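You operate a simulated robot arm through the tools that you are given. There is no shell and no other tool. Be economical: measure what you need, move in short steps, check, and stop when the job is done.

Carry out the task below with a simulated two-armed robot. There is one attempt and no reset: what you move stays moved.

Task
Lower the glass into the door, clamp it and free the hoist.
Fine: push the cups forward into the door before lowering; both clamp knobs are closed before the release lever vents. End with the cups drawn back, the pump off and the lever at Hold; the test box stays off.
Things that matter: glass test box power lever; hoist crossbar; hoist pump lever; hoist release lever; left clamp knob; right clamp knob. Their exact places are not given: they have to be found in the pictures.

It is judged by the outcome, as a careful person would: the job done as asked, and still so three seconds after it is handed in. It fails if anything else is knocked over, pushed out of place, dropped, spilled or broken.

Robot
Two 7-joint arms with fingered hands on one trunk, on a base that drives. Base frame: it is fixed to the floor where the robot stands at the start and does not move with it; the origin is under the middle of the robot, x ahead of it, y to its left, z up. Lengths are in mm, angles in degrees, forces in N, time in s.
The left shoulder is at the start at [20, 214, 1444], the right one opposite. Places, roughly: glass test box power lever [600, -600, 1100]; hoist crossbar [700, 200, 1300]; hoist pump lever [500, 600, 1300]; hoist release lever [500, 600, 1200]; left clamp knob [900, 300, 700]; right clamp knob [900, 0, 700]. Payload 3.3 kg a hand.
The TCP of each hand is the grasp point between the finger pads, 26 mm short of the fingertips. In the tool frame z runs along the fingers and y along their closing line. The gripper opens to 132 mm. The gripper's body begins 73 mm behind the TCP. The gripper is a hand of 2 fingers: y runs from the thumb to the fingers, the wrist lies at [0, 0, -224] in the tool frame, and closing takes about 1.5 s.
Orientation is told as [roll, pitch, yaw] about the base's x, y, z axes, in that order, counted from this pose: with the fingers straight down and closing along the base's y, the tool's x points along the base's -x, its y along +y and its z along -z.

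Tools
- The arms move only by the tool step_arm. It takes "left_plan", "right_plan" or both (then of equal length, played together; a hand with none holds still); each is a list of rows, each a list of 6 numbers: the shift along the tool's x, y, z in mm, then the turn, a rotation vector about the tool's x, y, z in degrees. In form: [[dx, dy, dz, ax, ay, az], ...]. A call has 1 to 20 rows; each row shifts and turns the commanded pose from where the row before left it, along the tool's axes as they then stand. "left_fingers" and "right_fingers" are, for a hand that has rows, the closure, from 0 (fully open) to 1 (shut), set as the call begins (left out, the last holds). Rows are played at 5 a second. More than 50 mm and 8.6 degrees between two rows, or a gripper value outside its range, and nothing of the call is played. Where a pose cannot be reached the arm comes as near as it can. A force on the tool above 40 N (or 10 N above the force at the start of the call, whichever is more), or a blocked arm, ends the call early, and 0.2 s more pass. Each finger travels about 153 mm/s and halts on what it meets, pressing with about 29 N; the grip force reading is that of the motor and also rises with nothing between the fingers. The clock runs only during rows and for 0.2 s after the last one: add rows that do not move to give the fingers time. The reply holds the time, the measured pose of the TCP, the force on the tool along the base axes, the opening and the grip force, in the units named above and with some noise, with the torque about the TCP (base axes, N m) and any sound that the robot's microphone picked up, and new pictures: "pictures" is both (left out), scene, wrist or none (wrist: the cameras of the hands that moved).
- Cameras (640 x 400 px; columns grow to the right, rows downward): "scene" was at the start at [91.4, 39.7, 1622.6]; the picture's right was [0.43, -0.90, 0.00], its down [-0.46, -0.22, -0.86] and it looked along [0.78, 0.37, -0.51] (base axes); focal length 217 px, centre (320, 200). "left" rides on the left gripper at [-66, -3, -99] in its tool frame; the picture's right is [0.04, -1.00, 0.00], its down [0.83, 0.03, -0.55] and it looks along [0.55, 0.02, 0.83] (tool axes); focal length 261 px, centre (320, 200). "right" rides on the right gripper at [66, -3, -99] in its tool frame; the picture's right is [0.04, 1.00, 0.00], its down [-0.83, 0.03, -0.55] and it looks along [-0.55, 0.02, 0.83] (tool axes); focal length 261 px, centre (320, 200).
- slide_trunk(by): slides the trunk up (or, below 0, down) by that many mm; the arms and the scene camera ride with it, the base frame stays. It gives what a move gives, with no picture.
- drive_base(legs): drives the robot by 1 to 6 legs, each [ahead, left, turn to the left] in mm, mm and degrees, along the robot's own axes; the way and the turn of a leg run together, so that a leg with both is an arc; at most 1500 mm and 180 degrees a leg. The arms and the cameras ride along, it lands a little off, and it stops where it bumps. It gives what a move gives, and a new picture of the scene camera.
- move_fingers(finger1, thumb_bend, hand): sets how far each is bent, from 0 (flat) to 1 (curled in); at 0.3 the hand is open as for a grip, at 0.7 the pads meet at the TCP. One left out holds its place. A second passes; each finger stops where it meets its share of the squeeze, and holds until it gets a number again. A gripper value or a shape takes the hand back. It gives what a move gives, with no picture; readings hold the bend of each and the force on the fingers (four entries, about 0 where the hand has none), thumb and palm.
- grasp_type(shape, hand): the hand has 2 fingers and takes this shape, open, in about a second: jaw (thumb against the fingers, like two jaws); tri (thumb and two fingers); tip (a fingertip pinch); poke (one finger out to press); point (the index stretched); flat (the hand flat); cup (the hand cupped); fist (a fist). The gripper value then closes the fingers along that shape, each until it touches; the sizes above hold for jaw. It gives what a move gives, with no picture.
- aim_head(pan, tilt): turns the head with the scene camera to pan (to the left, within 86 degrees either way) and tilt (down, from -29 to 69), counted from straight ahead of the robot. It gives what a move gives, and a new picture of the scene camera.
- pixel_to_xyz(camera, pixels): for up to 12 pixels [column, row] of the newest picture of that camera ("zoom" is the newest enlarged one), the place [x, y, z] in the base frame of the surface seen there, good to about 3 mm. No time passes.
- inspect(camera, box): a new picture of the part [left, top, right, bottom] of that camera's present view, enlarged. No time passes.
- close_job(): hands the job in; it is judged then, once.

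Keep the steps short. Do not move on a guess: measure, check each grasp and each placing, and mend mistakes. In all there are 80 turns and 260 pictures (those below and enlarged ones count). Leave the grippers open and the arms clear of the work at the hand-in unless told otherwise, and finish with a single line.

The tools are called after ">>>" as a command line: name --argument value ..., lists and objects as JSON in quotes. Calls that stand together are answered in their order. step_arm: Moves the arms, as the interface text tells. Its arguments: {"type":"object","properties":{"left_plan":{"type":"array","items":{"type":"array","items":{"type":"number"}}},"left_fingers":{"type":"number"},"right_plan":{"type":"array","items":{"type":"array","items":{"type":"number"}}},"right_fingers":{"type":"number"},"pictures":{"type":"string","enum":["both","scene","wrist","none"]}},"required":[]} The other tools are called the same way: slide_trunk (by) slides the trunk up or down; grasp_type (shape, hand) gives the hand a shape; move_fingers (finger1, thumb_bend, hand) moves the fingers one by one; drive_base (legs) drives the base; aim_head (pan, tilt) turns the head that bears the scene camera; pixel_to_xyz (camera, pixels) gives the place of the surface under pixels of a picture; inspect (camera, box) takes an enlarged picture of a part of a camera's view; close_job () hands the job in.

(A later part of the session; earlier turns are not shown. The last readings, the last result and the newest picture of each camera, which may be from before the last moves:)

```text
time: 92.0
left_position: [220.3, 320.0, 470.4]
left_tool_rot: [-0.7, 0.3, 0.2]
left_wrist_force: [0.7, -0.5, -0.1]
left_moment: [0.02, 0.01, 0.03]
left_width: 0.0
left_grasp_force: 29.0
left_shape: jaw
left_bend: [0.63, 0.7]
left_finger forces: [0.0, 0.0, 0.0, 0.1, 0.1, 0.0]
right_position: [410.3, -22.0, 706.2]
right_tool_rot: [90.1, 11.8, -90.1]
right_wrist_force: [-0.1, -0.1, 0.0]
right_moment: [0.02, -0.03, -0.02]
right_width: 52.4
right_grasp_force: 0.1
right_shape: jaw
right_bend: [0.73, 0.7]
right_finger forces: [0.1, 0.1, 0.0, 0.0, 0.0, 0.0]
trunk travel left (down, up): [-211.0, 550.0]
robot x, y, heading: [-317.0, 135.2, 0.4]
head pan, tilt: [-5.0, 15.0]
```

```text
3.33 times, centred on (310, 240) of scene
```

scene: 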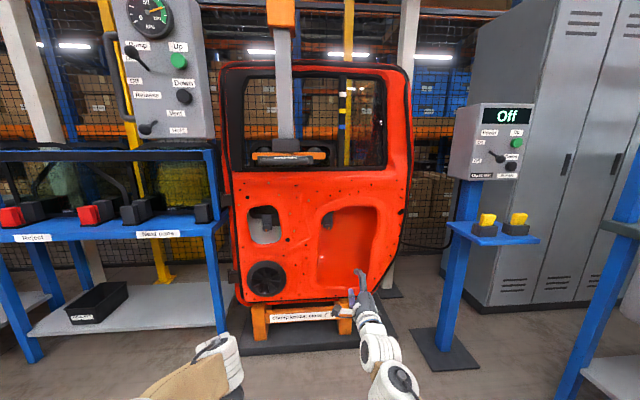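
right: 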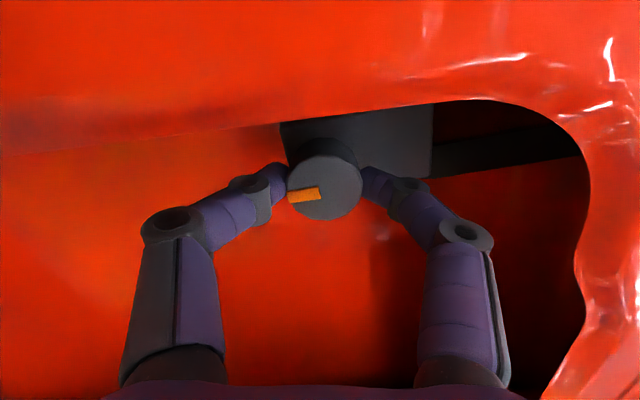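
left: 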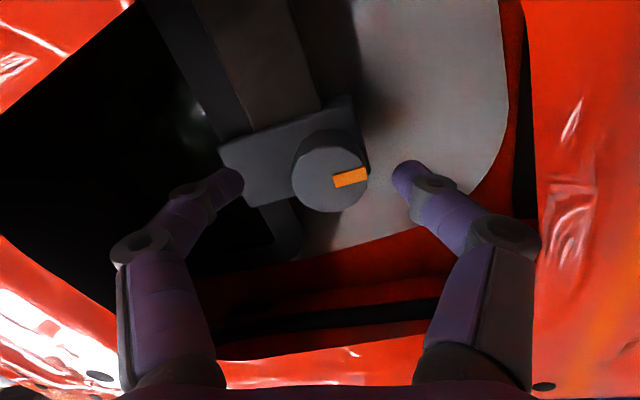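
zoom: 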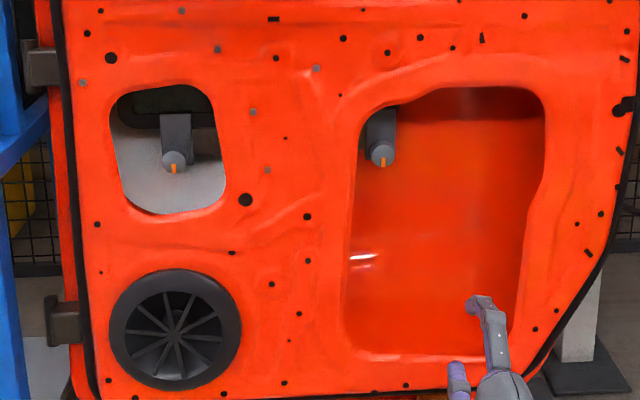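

Both knob markers point down, so both clamps are closed. Next is the panel (pump off, then vent). I'll raise the trunk, shift the base left and slightly back, and look at the panel.

>>> drive_base --legs '[[-50, 195, 0]]'

>>> slide_trunk --by 400

>>> slide_trunk --by 130

>>> step_arm --left_plan '[[-32, 0, 0, 0, -8.2, 0], [-32, 0, 0, 0, -8.2, 0], [-32, 0, 0, 0, -8.2, 0], [-32, 0, 0, 0, -8.2, 0], [-32, 0, 0, 0, -8.2, 0], [-32, 0, 0, 0, -8.2, 0], [-32, 0, 0, 0, -8.2, 0], [-32, 0, 0, 0, -8.2, 0], [-32, 0, 0, 0, -8.2, 0], [-32, 0, 0, 0, -8.2, 0], [-32, 0, 0, 0, -8.2, 0]]'

```text
time: 93.7
left_position: [170.6, 515.7, 468.8]
left_tool_rot: [-0.6, 0.3, -0.1]
left_wrist_force: [0.8, 0.1, -0.2]
left_moment: [0.04, 0.01, 0.01]
left_width: 0.0
left_grasp_force: 29.2
left_shape: jaw
left_bend: [0.63, 0.7]
left_finger forces: [0.0, 0.0, 0.0, 0.1, 0.0, 0.0]
right_position: [358.2, 169.6, 706.8]
right_tool_rot: [90.1, 11.6, -90.4]
right_wrist_force: [0.0, -0.3, 0.1]
right_moment: [0.0, 0.03, 0.02]
right_width: 52.5
right_grasp_force: 0.0
right_shape: jaw
right_bend: [0.73, 0.7]
right_finger forces: [0.0, 0.1, 0.0, 0.1, 0.0, 0.0]
trunk travel left (down, up): [-211.0, 550.0]
robot x, y, heading: [-366.0, 335.8, -0.0]
head pan, tilt: [-5.0, 15.0]
```

scene: 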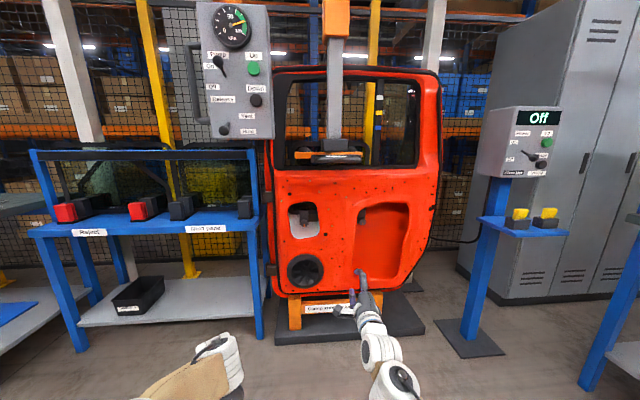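

```text
time: 97.5
left_position: [190.3, 515.6, 917.7]
left_tool_rot: [-0.6, -4.8, -0.1]
left_wrist_force: [-0.3, 0.1, -0.4]
left_moment: [-0.03, -0.03, -0.02]
left_width: 0.1
left_grasp_force: 29.2
left_shape: jaw
left_bend: [0.63, 0.7]
left_finger forces: [0.0, 0.0, 0.0, 0.0, 0.0, 0.1]
right_position: [357.8, 168.0, 1107.4]
right_tool_rot: [90.1, 11.6, -90.4]
right_wrist_force: [0.3, 0.4, 0.5]
right_moment: [0.03, 0.0, -0.01]
right_width: 52.7
right_grasp_force: 0.0
right_shape: jaw
right_bend: [0.73, 0.7]
right_finger forces: [0.0, 0.0, 0.0, 0.0, 0.2, 0.0]
trunk travel left (down, up): [-611.0, 150.0]
robot x, y, heading: [-366.6, 330.6, 0.0]
head pan, tilt: [-5.0, 15.0]
```

```text
time: 99.1
left_position: [191.1, 516.7, 1048.1]
left_tool_rot: [-0.6, -4.8, -0.1]
left_wrist_force: [-1.1, 0.1, -0.1]
left_moment: [0.03, 0.01, 0.01]
left_width: 0.0
left_grasp_force: 28.8
left_shape: jaw
left_bend: [0.63, 0.7]
left_finger forces: [0.0, 0.0, 0.0, 0.0, 0.1, 0.0]
right_position: [359.3, 169.7, 1235.5]
right_tool_rot: [90.1, 11.6, -90.3]
right_wrist_force: [-0.1, 0.0, -0.2]
right_moment: [-0.03, 0.01, 0.01]
right_width: 52.3
right_grasp_force: 0.1
right_shape: jaw
right_bend: [0.73, 0.7]
right_finger forces: [0.0, 0.0, 0.0, 0.0, 0.1, 0.0]
trunk travel left (down, up): [-741.0, 20.0]
robot x, y, heading: [-369.3, 333.2, 0.0]
head pan, tilt: [-5.0, 15.0]
```

```text
time: 101.5
left_position: [392.2, 518.6, 1281.2]
left_tool_rot: [-173.2, -84.8, 173.1]
left_wrist_force: [-0.1, 0.6, -0.2]
left_moment: [-0.03, -0.01, 0.0]
left_width: 0.0
left_grasp_force: 28.3
left_shape: jaw
left_bend: [0.63, 0.7]
left_finger forces: [0.0, 0.0, 0.0, 0.0, 0.0, 0.0]
left hand out of reach, approached as far as the arm can: row 4, 6, 9
right_position: [357.9, 169.9, 1237.1]
right_tool_rot: [90.1, 11.5, -90.4]
right_wrist_force: [0.5, 0.7, -0.2]
right_moment: [0.0, -0.03, -0.02]
right_width: 52.4
right_grasp_force: 0.0
right_shape: jaw
right_bend: [0.73, 0.7]
right_finger forces: [0.1, 0.1, 0.0, 0.1, 0.0, 0.1]
trunk travel left (down, up): [-741.0, 20.0]
robot x, y, heading: [-370.3, 334.9, 0.2]
head pan, tilt: [-5.0, 15.0]
```

scene: 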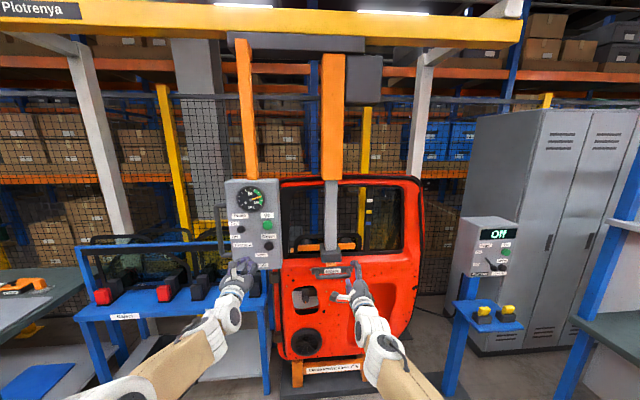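
left: 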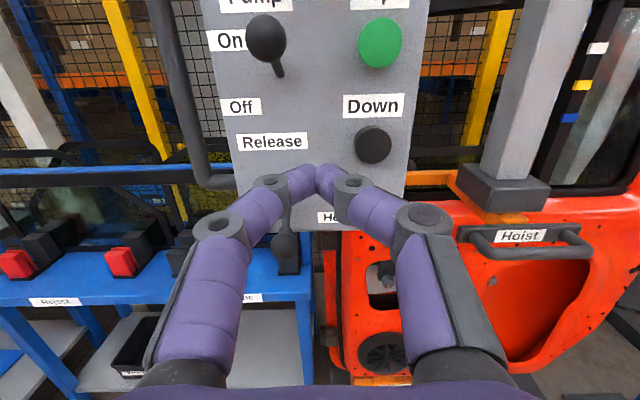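

The pump lever is clearly up at On. The hand is at (392,519,1281), pitched up 5°. I'll level it and raise it to z≈1395, y 551, still well in front of the lever.

>>> step_arm --left_plan '[[0, 0, 0, 0, 5.2, 0], [-23, 6.5, 0, 0, 0, 0], [-23, 6.5, 0, 0, 0, 0], [-23, 6.5, 0, 0, 0, 0], [-23, 6.5, 0, 0, 0, 0], [-23, 6.5, 0, 0, 0, 0]]' --pictures "wrist"

```text
time: 102.9
left_position: [395.6, 553.8, 1395.4]
left_tool_rot: [-70.7, -89.3, 70.6]
left_wrist_force: [0.5, -0.8, 0.1]
left_moment: [0.02, -0.05, 0.0]
left_width: 0.0
left_grasp_force: 29.2
left_shape: jaw
left_bend: [0.63, 0.7]
left_finger forces: [0.1, 0.1, 0.1, 0.0, 0.1, 0.0]
right_position: [358.2, 170.1, 1236.0]
right_tool_rot: [90.2, 11.7, -90.4]
right_wrist_force: [-0.2, 0.3, -0.1]
right_moment: [-0.01, 0.03, 0.0]
right_width: 52.4
right_grasp_force: 0.0
right_shape: jaw
right_bend: [0.73, 0.7]
right_finger forces: [0.1, 0.0, 0.0, 0.0, 0.0, 0.1]
trunk travel left (down, up): [-741.0, 20.0]
robot x, y, heading: [-367.9, 333.2, 0.2]
head pan, tilt: [-5.0, 15.0]
```

left: 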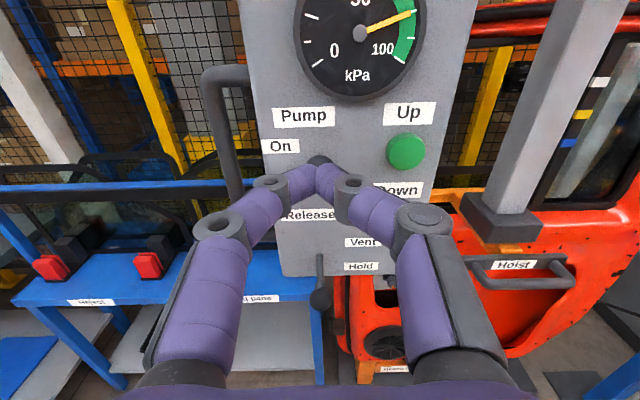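

The fingers are above the pump ball's line. I'll drive ahead 103 mm so they pass over it.

>>> drive_base --legs '[[103, 0, 0]]'

>>> inspect --camera "left" --box '[160, 60, 480, 300]'

```text
time: 104.0
left_position: [500.2, 555.7, 1394.9]
left_tool_rot: [-70.4, -89.4, 70.4]
left_wrist_force: [0.0, -0.1, -0.5]
left_moment: [0.01, -0.05, 0.02]
left_width: 0.0
left_grasp_force: 29.1
left_shape: jaw
left_bend: [0.63, 0.7]
left_finger forces: [0.0, 0.1, 0.1, 0.0, 0.0, 0.1]
right_position: [461.7, 170.7, 1236.1]
right_tool_rot: [90.1, 11.5, -90.3]
right_wrist_force: [-0.5, 0.4, 0.3]
right_moment: [0.01, 0.0, 0.03]
right_width: 52.6
right_grasp_force: 0.1
right_shape: jaw
right_bend: [0.73, 0.7]
right_finger forces: [0.1, 0.0, 0.0, 0.1, 0.0, 0.0]
trunk travel left (down, up): [-741.0, 20.0]
robot x, y, heading: [-264.7, 338.1, 0.3]
head pan, tilt: [-5.0, 15.0]
```

scene: 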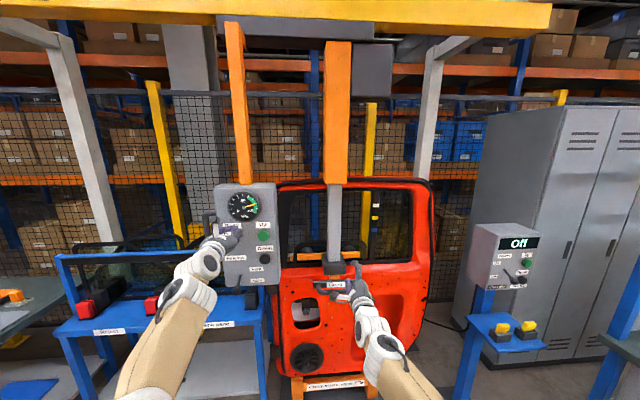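

```text
1.67 times, centred on (320, 180) of left
```

zoom: 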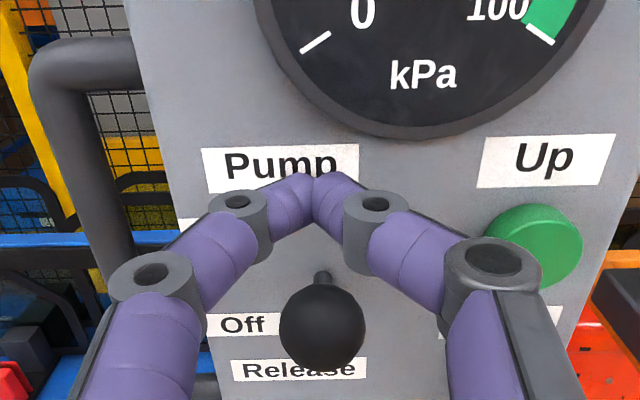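

The ball sits right under the fingertip "A" (zoom 322,325). I'll advance 8 mm and press down in 8 mm steps.

>>> step_arm --left_plan '[[0, -3, 8, 0, 0, 0], [8, 0, 0, 0, 0, 0], [8, 0, 0, 0, 0, 0], [8, 0, 0, 0, 0, 0], [8, 0, 0, 0, 0, 0], [8, 0, 0, 0, 0, 0], [8, 0, 0, 0, 0, 0], [8, 0, 0, 0, 0, 0], [8, 0, 0, 0, 0, 0]]'

```text
time: 106.0
left_position: [507.9, 552.1, 1331.2]
left_tool_rot: [-73.1, -89.4, 72.8]
left_wrist_force: [0.4, -0.2, -0.5]
left_moment: [-0.01, -0.01, -0.03]
left_width: 0.0
left_grasp_force: 29.4
left_shape: jaw
left_bend: [0.63, 0.7]
left_finger forces: [0.1, 0.0, 0.0, 0.0, 0.0, 0.1]
right_position: [461.1, 170.1, 1236.1]
right_tool_rot: [90.0, 11.6, -90.4]
right_wrist_force: [0.2, 0.5, -0.5]
right_moment: [-0.03, -0.01, 0.0]
right_width: 52.7
right_grasp_force: 0.1
right_shape: jaw
right_bend: [0.73, 0.7]
right_finger forces: [0.0, 0.0, 0.0, 0.0, 0.0, 0.0]
trunk travel left (down, up): [-741.0, 20.0]
robot x, y, heading: [-264.9, 338.0, 0.2]
head pan, tilt: [-5.0, 15.0]
```

scene: 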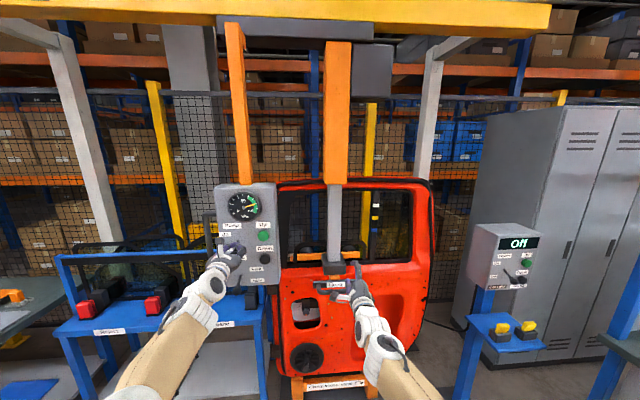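
left: 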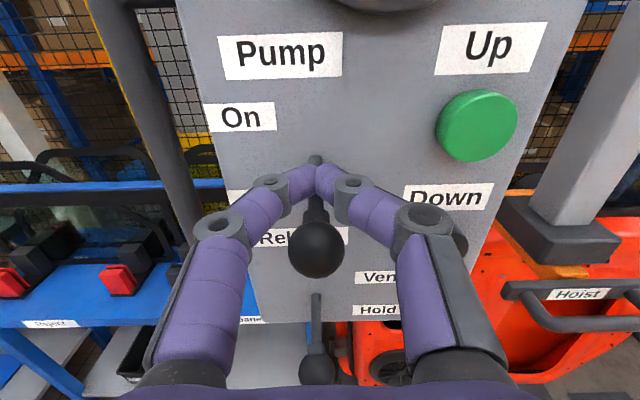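

The pump lever swung down and the force is now zero. I'll check the ball's position against the labels.

>>> pixel_to_xyz --camera "left" --pixels '[[317, 250], [317, 203], [317, 365], [317, 300], [240, 118], [385, 277], [380, 311]]'

```text
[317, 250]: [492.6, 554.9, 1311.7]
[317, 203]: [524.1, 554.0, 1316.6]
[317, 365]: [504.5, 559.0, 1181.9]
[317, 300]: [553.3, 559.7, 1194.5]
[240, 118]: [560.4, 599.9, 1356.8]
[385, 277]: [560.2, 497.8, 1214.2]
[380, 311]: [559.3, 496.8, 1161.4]
```

Pump is Off (ball z≈1306, level with the Off label). Next I'll retract 80 mm and lower the trunk 190 mm so the fingers are below the release ball.

>>> step_arm --left_plan '[[0, 0, -20, 0, 0, 0], [0, 2, -20, 0, 0, 0], [0, 2, -20, 0, 0, 0], [0, 0, -20, 0, 0, 0]]' --pictures "none"

>>> slide_trunk --by -192

>>> step_arm --left_plan '[[0, 0, 15, 0, 0, 0]]' --pictures "wrist"

```text
time: 107.2
left_position: [431.2, 626.2, 1344.2]
left_tool_rot: [107.2, -85.0, -102.4]
left_wrist_force: [-0.2, -1.1, -0.2]
left_moment: [-0.03, -0.02, 0.01]
left_width: 0.1
left_grasp_force: 29.7
left_shape: jaw
left_bend: [0.63, 0.7]
left_finger forces: [0.0, 0.0, 0.0, 0.1, 0.0, 0.0]
right_position: [461.3, 170.3, 1236.3]
right_tool_rot: [90.1, 11.7, -90.4]
right_wrist_force: [0.0, -0.1, -0.1]
right_moment: [-0.01, 0.01, 0.02]
right_width: 52.2
right_grasp_force: 0.0
right_shape: jaw
right_bend: [0.73, 0.7]
right_finger forces: [0.0, 0.0, 0.1, 0.0, 0.1, 0.1]
trunk travel left (down, up): [-741.0, 20.0]
robot x, y, heading: [-265.9, 335.9, 0.5]
head pan, tilt: [-5.0, 15.0]
stopped in row 4 (left hand): the arm was blocked; the commanded pose is now the measured one
```

```text
time: 109.3
left_position: [430.6, 631.7, 1152.6]
left_tool_rot: [105.1, -84.5, -100.0]
left_wrist_force: [1.1, 0.7, 0.1]
left_moment: [-0.03, 0.01, 0.02]
left_width: 0.2
left_grasp_force: 28.5
left_shape: jaw
left_bend: [0.63, 0.7]
left_finger forces: [0.1, 0.0, 0.2, 0.1, 0.0, 0.0]
right_position: [460.2, 170.6, 1043.0]
right_tool_rot: [90.0, 11.7, -90.3]
right_wrist_force: [-1.1, -0.4, -0.4]
right_moment: [-0.02, 0.01, 0.02]
right_width: 52.3
right_grasp_force: 0.1
right_shape: jaw
right_bend: [0.73, 0.7]
right_finger forces: [0.1, 0.0, 0.0, 0.0, 0.1, 0.1]
trunk travel left (down, up): [-549.0, 212.0]
robot x, y, heading: [-265.3, 335.1, 0.2]
head pan, tilt: [-5.0, 15.0]
```

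```text
time: 109.7
left_position: [446.5, 620.7, 1156.8]
left_tool_rot: [109.6, -85.6, -105.4]
left_wrist_force: [-0.1, -0.1, 0.0]
left_moment: [0.0, 0.0, 0.01]
left_width: 0.1
left_grasp_force: 28.9
left_shape: jaw
left_bend: [0.63, 0.7]
left_finger forces: [0.1, 0.0, 0.0, 0.1, 0.0, 0.0]
right_position: [461.1, 169.9, 1044.3]
right_tool_rot: [90.1, 11.5, -90.4]
right_wrist_force: [-0.7, -0.5, 0.0]
right_moment: [0.0, 0.0, 0.02]
right_width: 52.1
right_grasp_force: 0.0
right_shape: jaw
right_bend: [0.73, 0.7]
right_finger forces: [0.1, 0.0, 0.0, 0.1, 0.1, 0.0]
trunk travel left (down, up): [-549.0, 212.0]
robot x, y, heading: [-267.1, 331.7, 0.2]
head pan, tilt: [-5.0, 15.0]
```

left: 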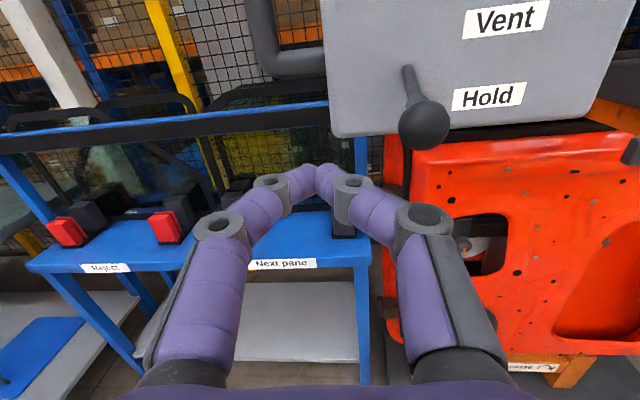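

The arm folded at its limit and swung left to y=621. I'll straighten the hand and bring it to (458,556,1138), below and in front of the release ball.

>>> step_arm --left_plan '[[0, 0, 12, 0, 0, -4.1], [0, 0, 0, 4.1, 0, 0], [6, -22, 0, 0, 0, 0], [6, -22, 0, 0, 0, 0], [7, -20, 0, 0, 0, 0], [0, 0, 0, 0, 0, 0]]' --pictures "wrist"

```text
time: 111.3
left_position: [460.7, 592.2, 1143.2]
left_tool_rot: [129.5, -86.9, -126.9]
left_wrist_force: [0.5, -0.4, -0.2]
left_moment: [0.02, 0.0, 0.02]
left_width: 0.3
left_grasp_force: 28.6
left_shape: jaw
left_bend: [0.63, 0.7]
left_finger forces: [0.0, 0.1, 0.0, 0.0, 0.1, 0.0]
right_position: [462.1, 170.8, 1043.4]
right_tool_rot: [90.1, 11.6, -90.4]
right_wrist_force: [0.4, -0.3, 1.3]
right_moment: [-0.02, 0.0, 0.0]
right_width: 52.2
right_grasp_force: 0.0
right_shape: jaw
right_bend: [0.73, 0.7]
right_finger forces: [0.1, 0.0, 0.0, 0.1, 0.0, 0.0]
trunk travel left (down, up): [-549.0, 212.0]
robot x, y, heading: [-265.1, 333.9, 0.2]
head pan, tilt: [-5.0, 15.0]
stopped in row 6 (left hand): the arm was blocked; the commanded pose is now the measured one
```

left: 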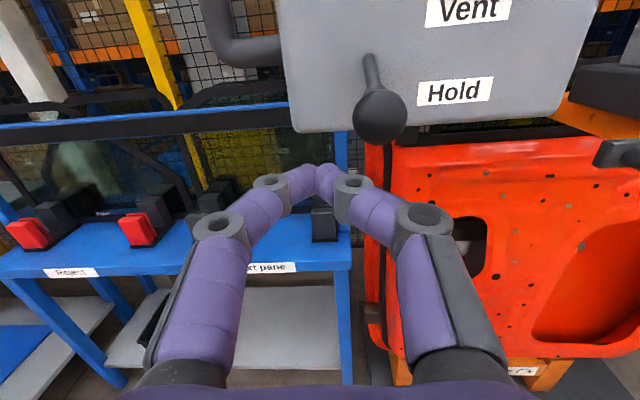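

It's still at the fold limit. I'll shift the base 60 mm back and 35 mm right, then extend the arm.

>>> drive_base --legs '[[-70, -33, 0]]'

>>> step_arm --left_plan '[[0, 0, 15, 0, 0, -3], [0, 0, 15, 3, 0, 0], [0, 0, 15, 0, 0, 0], [0, 0, 15, 0, 0, 0]]' --pictures "wrist"

```text
time: 112.4
left_position: [386.6, 559.6, 1142.7]
left_tool_rot: [129.6, -86.7, -127.2]
left_wrist_force: [-0.7, -0.4, 0.1]
left_moment: [0.01, 0.04, 0.01]
left_width: 0.1
left_grasp_force: 28.3
left_shape: jaw
left_bend: [0.63, 0.7]
left_finger forces: [0.0, 0.0, 0.0, 0.1, 0.0, 0.1]
right_position: [387.3, 136.8, 1044.6]
right_tool_rot: [90.3, 11.7, -90.4]
right_wrist_force: [0.0, -0.8, 0.0]
right_moment: [0.0, 0.02, 0.0]
right_width: 52.7
right_grasp_force: 0.1
right_shape: jaw
right_bend: [0.73, 0.7]
right_finger forces: [0.1, 0.0, 0.0, 0.1, 0.1, 0.0]
trunk travel left (down, up): [-549.0, 212.0]
robot x, y, heading: [-333.9, 298.8, 0.2]
head pan, tilt: [-5.0, 15.0]
```

scene: 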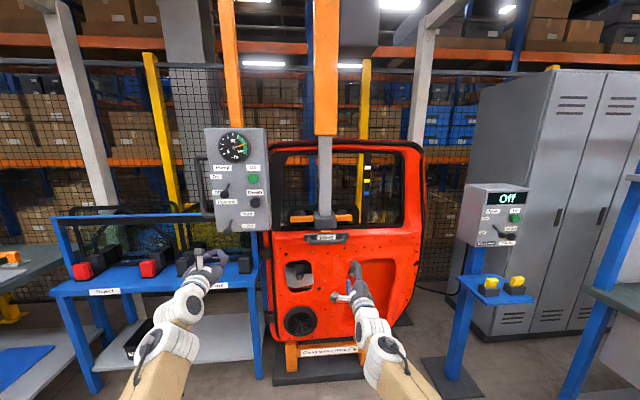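

```text
time: 113.4
left_position: [449.0, 560.7, 1143.9]
left_tool_rot: [-167.9, -87.9, 167.2]
left_wrist_force: [0.5, -0.3, 0.3]
left_moment: [0.04, 0.0, 0.04]
left_width: 0.0
left_grasp_force: 28.5
left_shape: jaw
left_bend: [0.63, 0.7]
left_finger forces: [0.1, 0.0, 0.1, 0.1, 0.0, 0.1]
right_position: [389.3, 137.3, 1043.8]
right_tool_rot: [90.1, 11.6, -90.3]
right_wrist_force: [-0.3, -0.2, 0.6]
right_moment: [0.04, -0.01, 0.01]
right_width: 52.5
right_grasp_force: 0.1
right_shape: jaw
right_bend: [0.73, 0.7]
right_finger forces: [0.0, 0.1, 0.0, 0.0, 0.0, 0.0]
trunk travel left (down, up): [-549.0, 212.0]
robot x, y, heading: [-337.3, 297.1, 0.4]
head pan, tilt: [-5.0, 15.0]
```

left: 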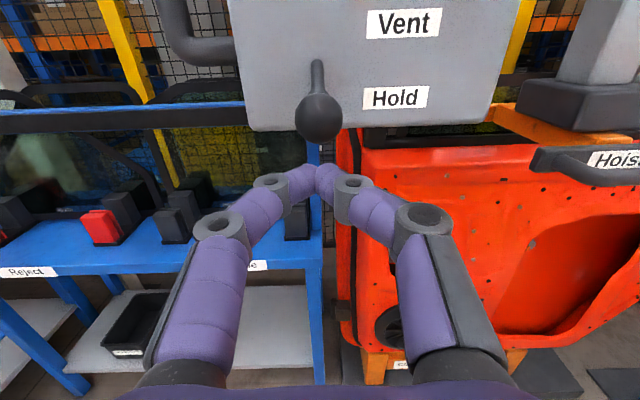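

I'm aligned under the release ball. I'll lower 6 mm, then drive ahead 53 mm.

>>> step_arm --left_plan '[[6, -4, 0, 0, 0, 0]]' --pictures "none"

>>> drive_base --legs '[[55, 0, 0]]'

>>> inspect --camera "left" --box '[160, 0, 480, 240]'

```text
time: 113.8
left_position: [448.4, 557.9, 1138.0]
left_tool_rot: [-168.1, -87.9, 167.7]
left_wrist_force: [0.2, 0.4, 0.6]
left_moment: [-0.01, 0.0, 0.01]
left_width: 0.0
left_grasp_force: 28.3
left_shape: jaw
left_bend: [0.63, 0.7]
left_finger forces: [0.1, 0.0, 0.0, 0.0, 0.1, 0.0]
right_position: [388.2, 136.5, 1044.5]
right_tool_rot: [90.1, 11.6, -90.4]
right_wrist_force: [0.8, 0.0, -0.1]
right_moment: [0.0, -0.02, 0.0]
right_width: 52.3
right_grasp_force: 0.0
right_shape: jaw
right_bend: [0.73, 0.7]
right_finger forces: [0.0, 0.1, 0.1, 0.1, 0.0, 0.0]
trunk travel left (down, up): [-549.0, 212.0]
robot x, y, heading: [-335.5, 300.2, 0.2]
head pan, tilt: [-5.0, 15.0]
```

```text
time: 114.7
left_position: [503.3, 557.4, 1137.6]
left_tool_rot: [-168.1, -88.0, 167.7]
left_wrist_force: [0.8, -0.4, -0.5]
left_moment: [-0.02, -0.03, 0.0]
left_width: 0.1
left_grasp_force: 29.0
left_shape: jaw
left_bend: [0.63, 0.7]
left_finger forces: [0.0, 0.0, 0.0, 0.0, 0.0, 0.1]
right_position: [443.7, 137.6, 1044.3]
right_tool_rot: [90.0, 11.6, -90.5]
right_wrist_force: [0.5, 0.0, 0.0]
right_moment: [-0.02, -0.03, 0.0]
right_width: 52.4
right_grasp_force: 0.0
right_shape: jaw
right_bend: [0.73, 0.7]
right_finger forces: [0.1, 0.0, 0.0, 0.0, 0.1, 0.1]
trunk travel left (down, up): [-549.0, 212.0]
robot x, y, heading: [-281.3, 300.1, 0.2]
head pan, tilt: [-5.0, 15.0]
```

scene: 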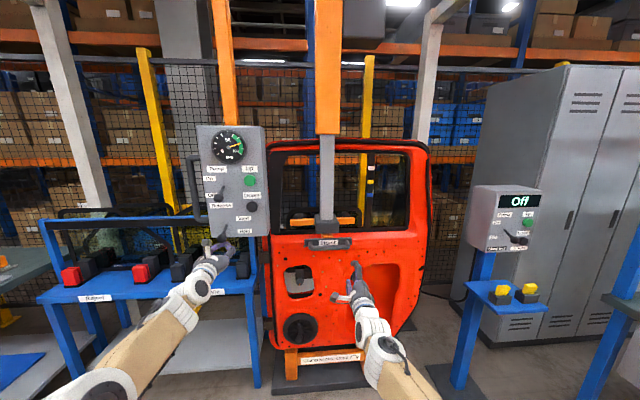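

```text
1.67 times, centred on (320, 120) of left
```

zoom: 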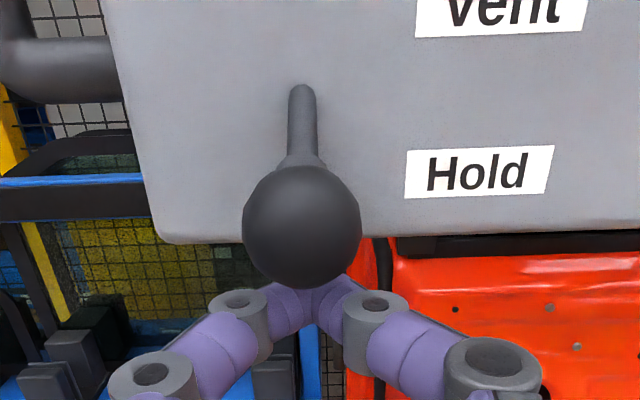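

The fingertips are under the release ball. I'll push up in 8 mm steps to about z 1194 (Vent).

>>> step_arm --left_plan '[[-8, 0, 0, 0, 0, 0], [-8, 0, 0, 0, 0, 0], [-8, 0, 0, 0, 0, 0], [-8, 0, 0, 0, 0, 0], [-8, 0, 0, 0, 0, 0], [-8, 0, 0, 0, 0, 0], [-8, 0, 0, 0, 0, 0]]'

>>> pixel_to_xyz --camera "left" --pixels '[[310, 100], [310, 120], [310, 60], [310, 140], [310, 80]]'

>>> inspect --camera "scene" --box '[185, 115, 285, 245]'

```text
time: 116.3
left_position: [501.3, 557.1, 1192.9]
left_tool_rot: [-167.8, -87.9, 167.3]
left_wrist_force: [-0.2, -0.1, -0.8]
left_moment: [-0.01, 0.04, -0.02]
left_width: 0.0
left_grasp_force: 28.8
left_shape: jaw
left_bend: [0.63, 0.69]
left_finger forces: [0.0, 0.1, 0.1, 0.0, 0.0, 0.0]
right_position: [443.2, 137.9, 1045.7]
right_tool_rot: [90.1, 11.6, -90.3]
right_wrist_force: [0.0, 0.3, 0.3]
right_moment: [-0.03, 0.0, 0.04]
right_width: 52.6
right_grasp_force: 0.0
right_shape: jaw
right_bend: [0.73, 0.7]
right_finger forces: [0.0, 0.0, 0.0, 0.1, 0.0, 0.0]
trunk travel left (down, up): [-549.0, 212.0]
robot x, y, heading: [-278.8, 301.3, 0.4]
head pan, tilt: [-5.0, 15.0]
```

scene: 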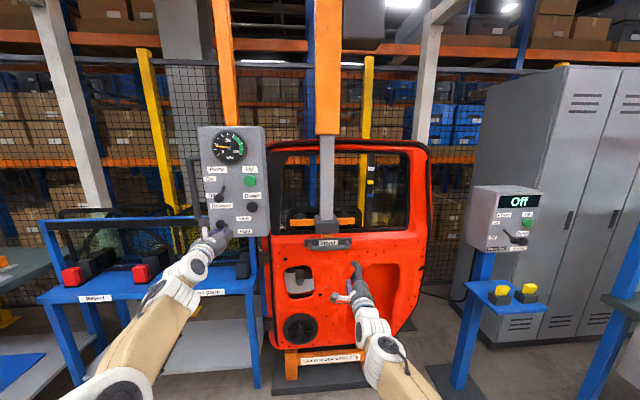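
left: 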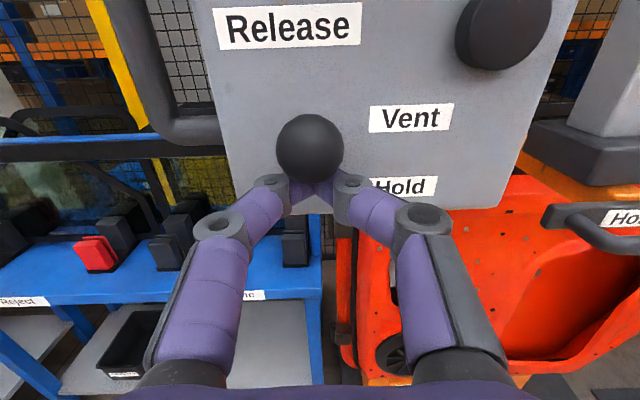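

```text
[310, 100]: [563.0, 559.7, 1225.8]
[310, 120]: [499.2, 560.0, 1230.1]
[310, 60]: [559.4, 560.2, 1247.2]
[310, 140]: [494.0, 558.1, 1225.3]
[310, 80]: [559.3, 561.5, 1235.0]
```

```text
3.08 times, centred on (235, 180) of scene
```

zoom: 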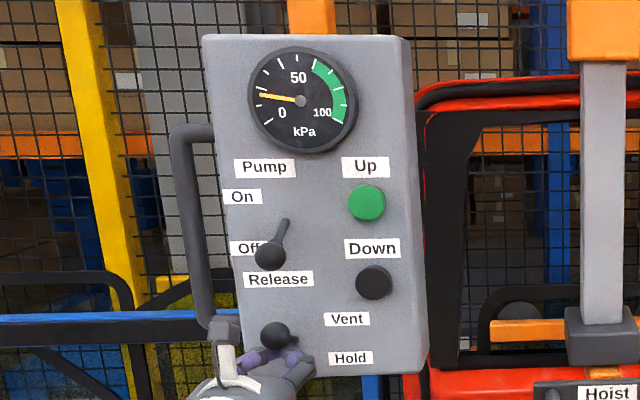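

The lever is at Vent, the pump at Off, and the gauge is falling fast (about 20 kPa). I'll drive back 60 mm to free the left fingers, then check the gauge and measure the handle.

>>> drive_base --legs '[[-65, 0, 0]]'

>>> inspect --camera "scene" --box '[190, 120, 370, 260]'

>>> inspect --camera "scene" --box '[280, 190, 380, 270]'

```text
time: 117.3
left_position: [431.5, 556.5, 1196.4]
left_tool_rot: [-169.3, -87.8, 168.9]
left_wrist_force: [-1.5, -0.3, 0.3]
left_moment: [0.03, 0.03, 0.0]
left_width: 0.0
left_grasp_force: 28.6
left_shape: jaw
left_bend: [0.63, 0.69]
left_finger forces: [0.1, 0.1, 0.1, 0.0, 0.1, 0.0]
right_position: [374.3, 136.9, 1044.1]
right_tool_rot: [90.2, 11.7, -90.3]
right_wrist_force: [0.2, -0.6, 0.4]
right_moment: [0.0, 0.01, 0.01]
right_width: 52.2
right_grasp_force: 0.1
right_shape: jaw
right_bend: [0.73, 0.7]
right_finger forces: [0.0, 0.0, 0.0, 0.1, 0.0, 0.0]
trunk travel left (down, up): [-549.0, 212.0]
robot x, y, heading: [-352.4, 302.8, 0.6]
head pan, tilt: [-5.0, 15.0]
```

scene: 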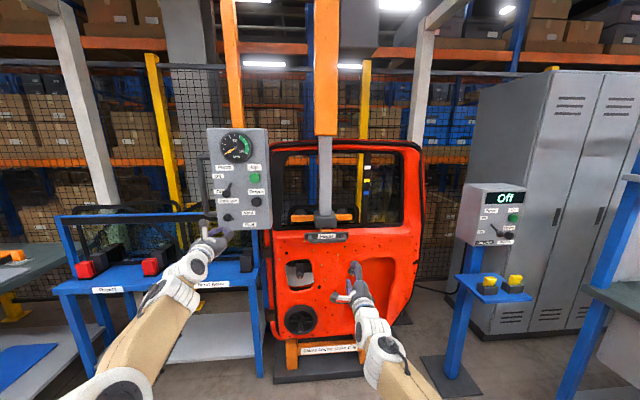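

```text
2.86 times, centred on (280, 190) of scene
```

zoom: 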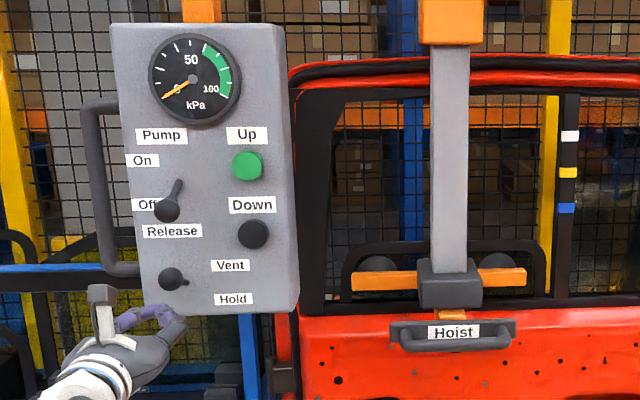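

```text
5.00 times, centred on (330, 230) of scene
```

zoom: 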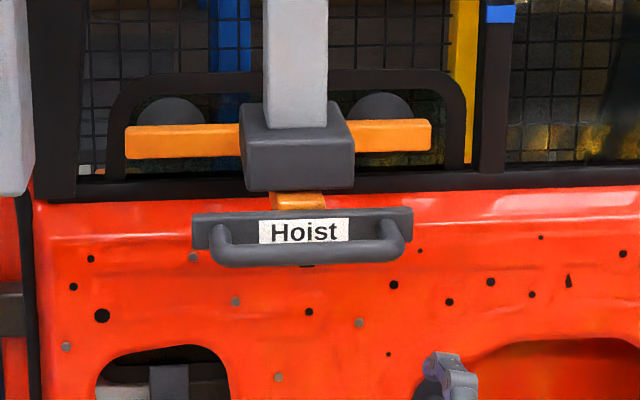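

The gauge reads 0, so the cups are vented. I'll measure the handle bar.

>>> pixel_to_xyz --camera "zoom" --pixels '[[250, 250], [310, 250], [370, 250], [310, 262], [310, 244], [225, 245], [400, 240], [310, 217], [200, 215], [300, 185]]'

```text
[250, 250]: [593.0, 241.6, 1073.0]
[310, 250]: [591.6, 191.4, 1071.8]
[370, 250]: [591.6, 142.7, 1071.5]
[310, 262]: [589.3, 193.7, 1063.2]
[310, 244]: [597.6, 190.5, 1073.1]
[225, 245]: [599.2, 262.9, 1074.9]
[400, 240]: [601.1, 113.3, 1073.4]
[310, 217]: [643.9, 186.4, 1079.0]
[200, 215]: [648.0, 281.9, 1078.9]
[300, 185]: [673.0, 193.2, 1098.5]
```

The bar is at x≈601, z≈1068, y 125–255. Before pulling, I'll set the release lever back to Hold while the left hand is here; the vacuum is 0 and the pump is off, so nothing can re-stick. I'll raise the left hand 55 mm above the ball line, then move in.

>>> step_arm --left_plan '[[-18, 0, 0, 0, 0, 0], [-18, 0, 0, 0, 0, 0], [-18, 0, 0, 0, 0, 0]]' --pictures "none"

>>> drive_base --legs '[[73, 0, 0]]'

>>> inspect --camera "left" --box '[160, 60, 480, 300]'

```text
time: 118.1
left_position: [432.6, 558.0, 1247.2]
left_tool_rot: [-168.4, -87.9, 168.1]
left_wrist_force: [-0.1, 0.0, -0.9]
left_moment: [0.01, 0.03, 0.05]
left_width: 0.1
left_grasp_force: 29.1
left_shape: jaw
left_bend: [0.63, 0.69]
left_finger forces: [0.0, 0.1, 0.1, 0.0, 0.1, 0.1]
right_position: [374.8, 138.3, 1044.3]
right_tool_rot: [90.1, 11.5, -90.4]
right_wrist_force: [-0.7, -0.3, 0.0]
right_moment: [-0.02, 0.01, 0.0]
right_width: 52.4
right_grasp_force: 0.1
right_shape: jaw
right_bend: [0.73, 0.7]
right_finger forces: [0.0, 0.1, 0.0, 0.0, 0.0, 0.1]
trunk travel left (down, up): [-549.0, 212.0]
robot x, y, heading: [-350.1, 298.3, 0.5]
head pan, tilt: [-5.0, 15.0]
```

```text
time: 119.2
left_position: [506.6, 555.9, 1246.7]
left_tool_rot: [-168.2, -88.0, 167.8]
left_wrist_force: [0.0, 0.6, -0.4]
left_moment: [-0.01, -0.04, -0.03]
left_width: 0.0
left_grasp_force: 29.0
left_shape: jaw
left_bend: [0.63, 0.69]
left_finger forces: [0.0, 0.1, 0.0, 0.0, 0.0, 0.0]
right_position: [447.8, 137.4, 1043.5]
right_tool_rot: [90.1, 11.5, -90.3]
right_wrist_force: [-0.7, 0.3, -0.4]
right_moment: [0.02, 0.01, -0.01]
right_width: 52.6
right_grasp_force: 0.0
right_shape: jaw
right_bend: [0.73, 0.7]
right_finger forces: [0.0, 0.0, 0.1, 0.1, 0.0, 0.0]
trunk travel left (down, up): [-549.0, 212.0]
robot x, y, heading: [-276.1, 298.4, 0.2]
head pan, tilt: [-5.0, 15.0]
```

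scene: 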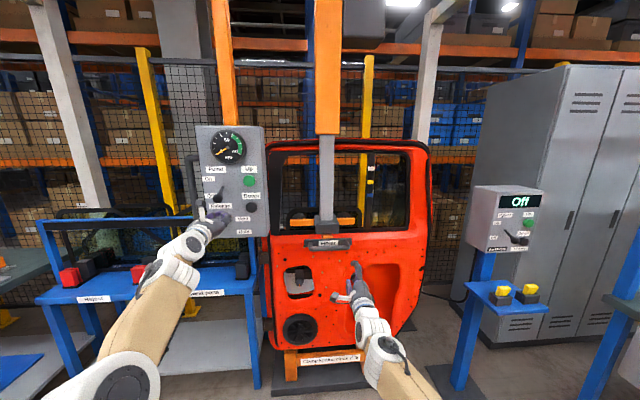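

```text
1.67 times, centred on (320, 180) of left
```

zoom: 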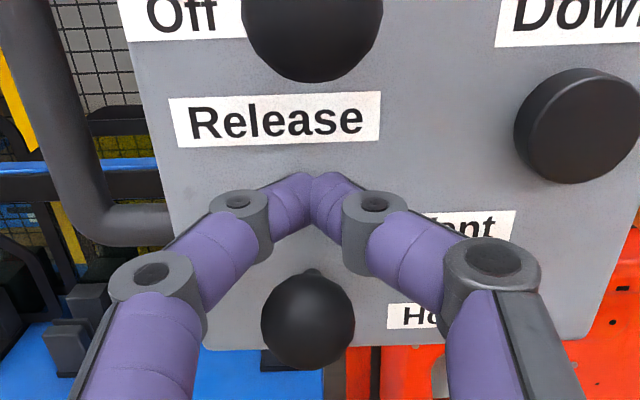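

The release ball is directly under the fingertips, same as the pump case. I'll press down 56 mm.

>>> step_arm --left_plan '[[8, 0, 0, 0, 0, 0], [8, 0, 0, 0, 0, 0], [8, 0, 0, 0, 0, 0], [8, 0, 0, 0, 0, 0], [8, 0, 0, 0, 0, 0], [8, 0, 0, 0, 0, 0], [8, 0, 0, 0, 0, 0]]' --pictures "wrist"

>>> inspect --camera "scene" --box '[185, 115, 285, 245]'

```text
time: 120.8
left_position: [506.9, 553.8, 1192.9]
left_tool_rot: [-169.1, -87.9, 168.6]
left_wrist_force: [-0.9, 0.4, 1.0]
left_moment: [-0.01, -0.01, 0.02]
left_width: 0.0
left_grasp_force: 28.9
left_shape: jaw
left_bend: [0.63, 0.69]
left_finger forces: [0.1, 0.1, 0.0, 0.0, 0.0, 0.0]
right_position: [447.0, 137.2, 1044.4]
right_tool_rot: [90.2, 11.6, -90.4]
right_wrist_force: [0.6, -0.3, -0.6]
right_moment: [-0.01, 0.01, -0.01]
right_width: 52.3
right_grasp_force: 0.0
right_shape: jaw
right_bend: [0.73, 0.7]
right_finger forces: [0.0, 0.0, 0.1, 0.0, 0.0, 0.0]
trunk travel left (down, up): [-549.0, 212.0]
robot x, y, heading: [-274.9, 299.5, 0.2]
head pan, tilt: [-5.0, 15.0]
```

left: 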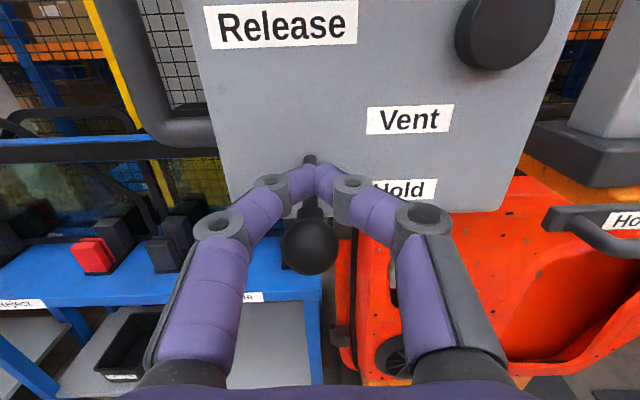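

```text
3.08 times, centred on (235, 180) of scene
```

zoom: 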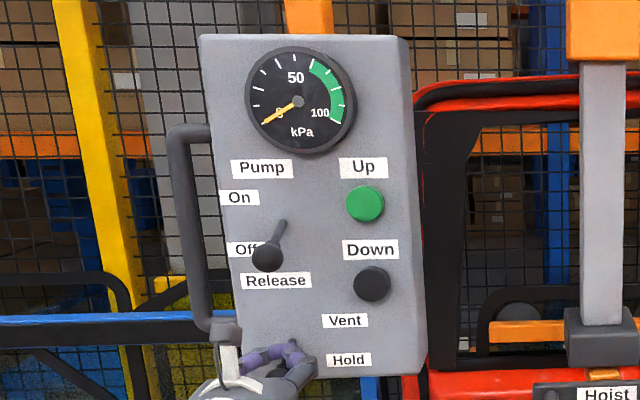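

The release lever is back at Hold, the pump is Off and the gauge is 0. I'll back off, fold the left hand down out of the way, and set the right hand upright at bar height (y≈180, z≈1068), opened a bit more.

>>> drive_base --legs '[[-80, 0, 0]]'

>>> step_arm --left_plan '[[32, 0, 0, 0, 8.2, 0], [32, 0, 0, 0, 8.2, 0], [32, 0, 0, 0, 8.2, 0], [32, 0, 0, 0, 8.2, 0], [32, 0, 0, 0, 8.2, 0], [32, 0, 0, 0, 8.2, 0], [32, 0, 0, 0, 8.2, 0], [32, 0, 0, 0, 8.2, 0], [32, 0, 0, 0, 8.2, 0], [32, 0, 0, 0, 8.2, 0], [32, 0, 0, 0, 8.2, 0]]' --right_plan '[[0, 0, 0, 0, 0, -5.8], [0, 0, 0, 0, 0, -5.8], [8, 5, 0, 0, 0, 0], [8, 5, 0, 0, 0, 0], [8, 5, 0, 0, 0, 0], [8, 5, 0, 0, 0, 0], [8, 4, 0, 0, 0, 0], [0, 0, 0, 0, 0, 0], [0, 0, 0, 0, 0, 0], [0, 0, 0, 0, 0, 0], [0, 0, 0, 0, 0, 0]]' --right_fingers 0.45 --pictures "both"

```text
time: 121.8
left_position: [422.4, 555.1, 1194.3]
left_tool_rot: [-169.2, -87.8, 168.8]
left_wrist_force: [-0.5, 0.2, 0.4]
left_moment: [-0.01, 0.03, -0.01]
left_width: 0.0
left_grasp_force: 29.1
left_shape: jaw
left_bend: [0.63, 0.69]
left_finger forces: [0.0, 0.0, 0.0, 0.0, 0.1, 0.2]
right_position: [364.5, 136.9, 1046.1]
right_tool_rot: [90.2, 11.6, -90.3]
right_wrist_force: [-0.3, -0.3, 1.1]
right_moment: [-0.02, 0.0, 0.0]
right_width: 52.2
right_grasp_force: 0.1
right_shape: jaw
right_bend: [0.73, 0.7]
right_finger forces: [0.0, 0.1, 0.1, 0.0, 0.0, 0.1]
trunk travel left (down, up): [-549.0, 212.0]
robot x, y, heading: [-356.6, 305.4, 0.4]
head pan, tilt: [-5.0, 15.0]
```

scene: 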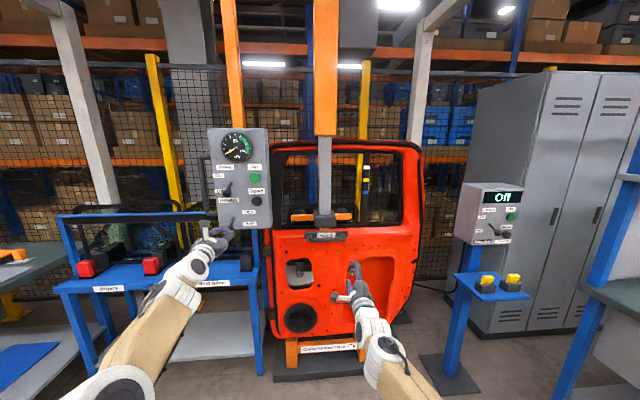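

```text
time: 124.2
left_position: [220.3, 556.5, 944.4]
left_tool_rot: [-0.4, -1.8, -0.5]
left_wrist_force: [-0.1, 0.1, -0.2]
left_moment: [0.03, 0.0, 0.02]
left_width: 0.0
left_grasp_force: 29.3
left_shape: jaw
left_bend: [0.63, 0.69]
left_finger forces: [0.0, 0.1, 0.0, 0.0, 0.0, 0.0]
left hand out of reach, approached as far as the arm can: row 9
right_position: [370.0, 156.0, 1068.4]
right_tool_rot: [90.3, -1.1, -91.9]
right_wrist_force: [0.2, -0.7, -1.2]
right_moment: [-0.03, -0.02, -0.01]
right_width: 72.2
right_grasp_force: 0.1
right_shape: jaw
right_bend: [0.72, 0.7]
right_finger forces: [0.0, 0.0, 0.0, 0.0, 0.1, 0.0]
trunk travel left (down, up): [-549.0, 212.0]
robot x, y, heading: [-359.1, 299.2, 0.1]
head pan, tilt: [-5.0, 15.0]
```

scene: 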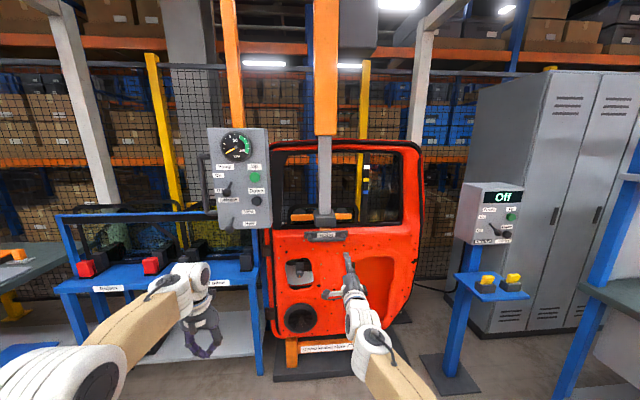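
right: 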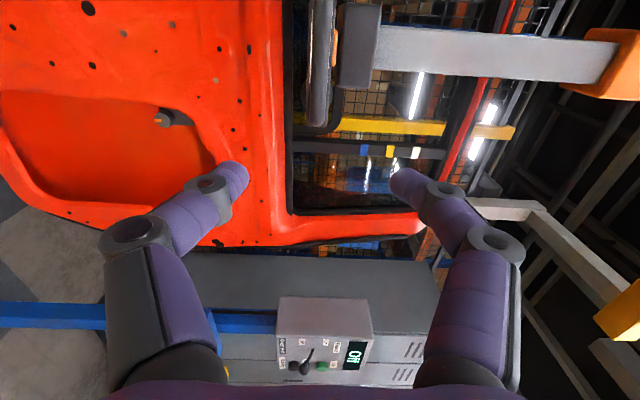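
left: 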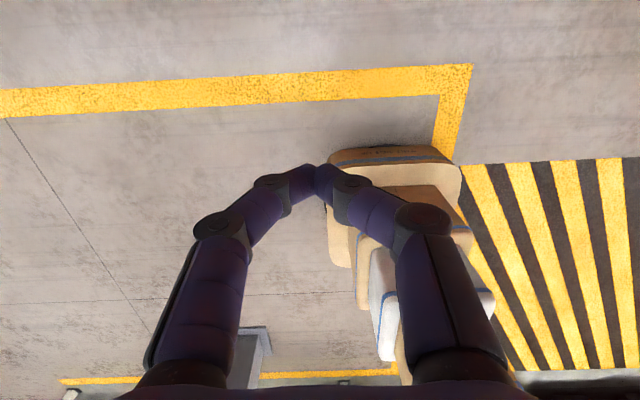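

I'll pull the left hand back and down for clearance from the panel, then drive toward the bar in two stages.

>>> step_arm --left_plan '[[20, 0, 16, 0, 0, 0], [20, 0, 16, 0, 0, 0], [20, 0, 16, 0, 0, 0], [20, 0, 16, 0, 0, 0], [20, 0, 16, 0, 0, 0]]' --pictures "none"

>>> drive_base --legs '[[165, 25, 0]]'

>>> inspect --camera "right" --box '[120, 0, 520, 250]'

```text
time: 125.4
left_position: [122.3, 554.4, 863.8]
left_tool_rot: [-0.4, -1.9, -0.6]
left_wrist_force: [0.2, 0.5, -0.2]
left_moment: [-0.03, -0.01, -0.01]
left_width: 0.0
left_grasp_force: 28.8
left_shape: jaw
left_bend: [0.63, 0.69]
left_finger forces: [0.0, 0.0, 0.1, 0.1, 0.0, 0.0]
right_position: [368.2, 158.2, 1069.2]
right_tool_rot: [90.4, -1.3, -91.7]
right_wrist_force: [-0.1, -0.1, 0.7]
right_moment: [0.02, 0.01, 0.0]
right_width: 72.1
right_grasp_force: 0.1
right_shape: jaw
right_bend: [0.72, 0.7]
right_finger forces: [0.1, 0.1, 0.0, 0.0, 0.1, 0.0]
trunk travel left (down, up): [-549.0, 212.0]
robot x, y, heading: [-360.8, 301.5, 0.5]
head pan, tilt: [-5.0, 15.0]
```

```text
time: 126.9
left_position: [298.2, 577.5, 863.8]
left_tool_rot: [-0.3, -1.7, -0.9]
left_wrist_force: [-0.3, 0.1, -0.2]
left_moment: [-0.01, 0.02, -0.03]
left_width: 0.1
left_grasp_force: 29.2
left_shape: jaw
left_bend: [0.63, 0.69]
left_finger forces: [0.0, 0.1, 0.0, 0.1, 0.0, 0.0]
right_position: [539.5, 178.6, 1067.5]
right_tool_rot: [90.3, -1.2, -92.0]
right_wrist_force: [-0.1, -0.3, -1.0]
right_moment: [0.01, 0.0, 0.01]
right_width: 72.0
right_grasp_force: 0.1
right_shape: jaw
right_bend: [0.72, 0.7]
right_finger forces: [0.1, 0.0, 0.1, 0.0, 0.0, 0.1]
trunk travel left (down, up): [-549.0, 212.0]
robot x, y, heading: [-186.1, 329.8, -0.2]
head pan, tilt: [-5.0, 15.0]
```

scene: 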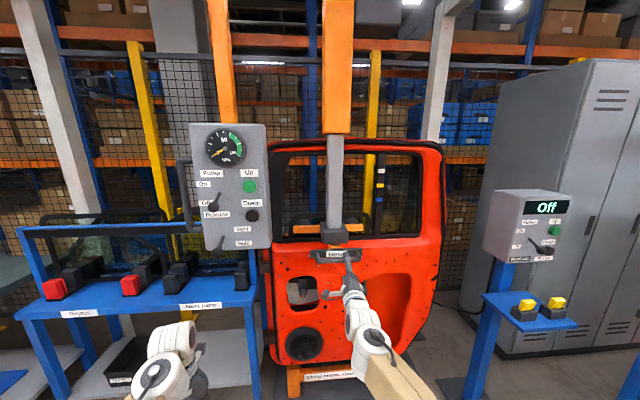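

```text
1.60 times, centred on (320, 125) of right
```

zoom: 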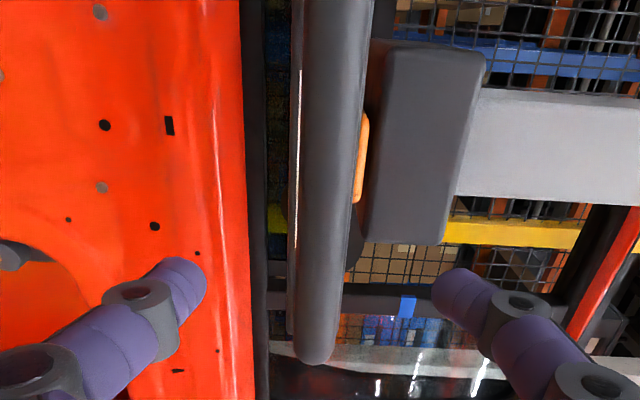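

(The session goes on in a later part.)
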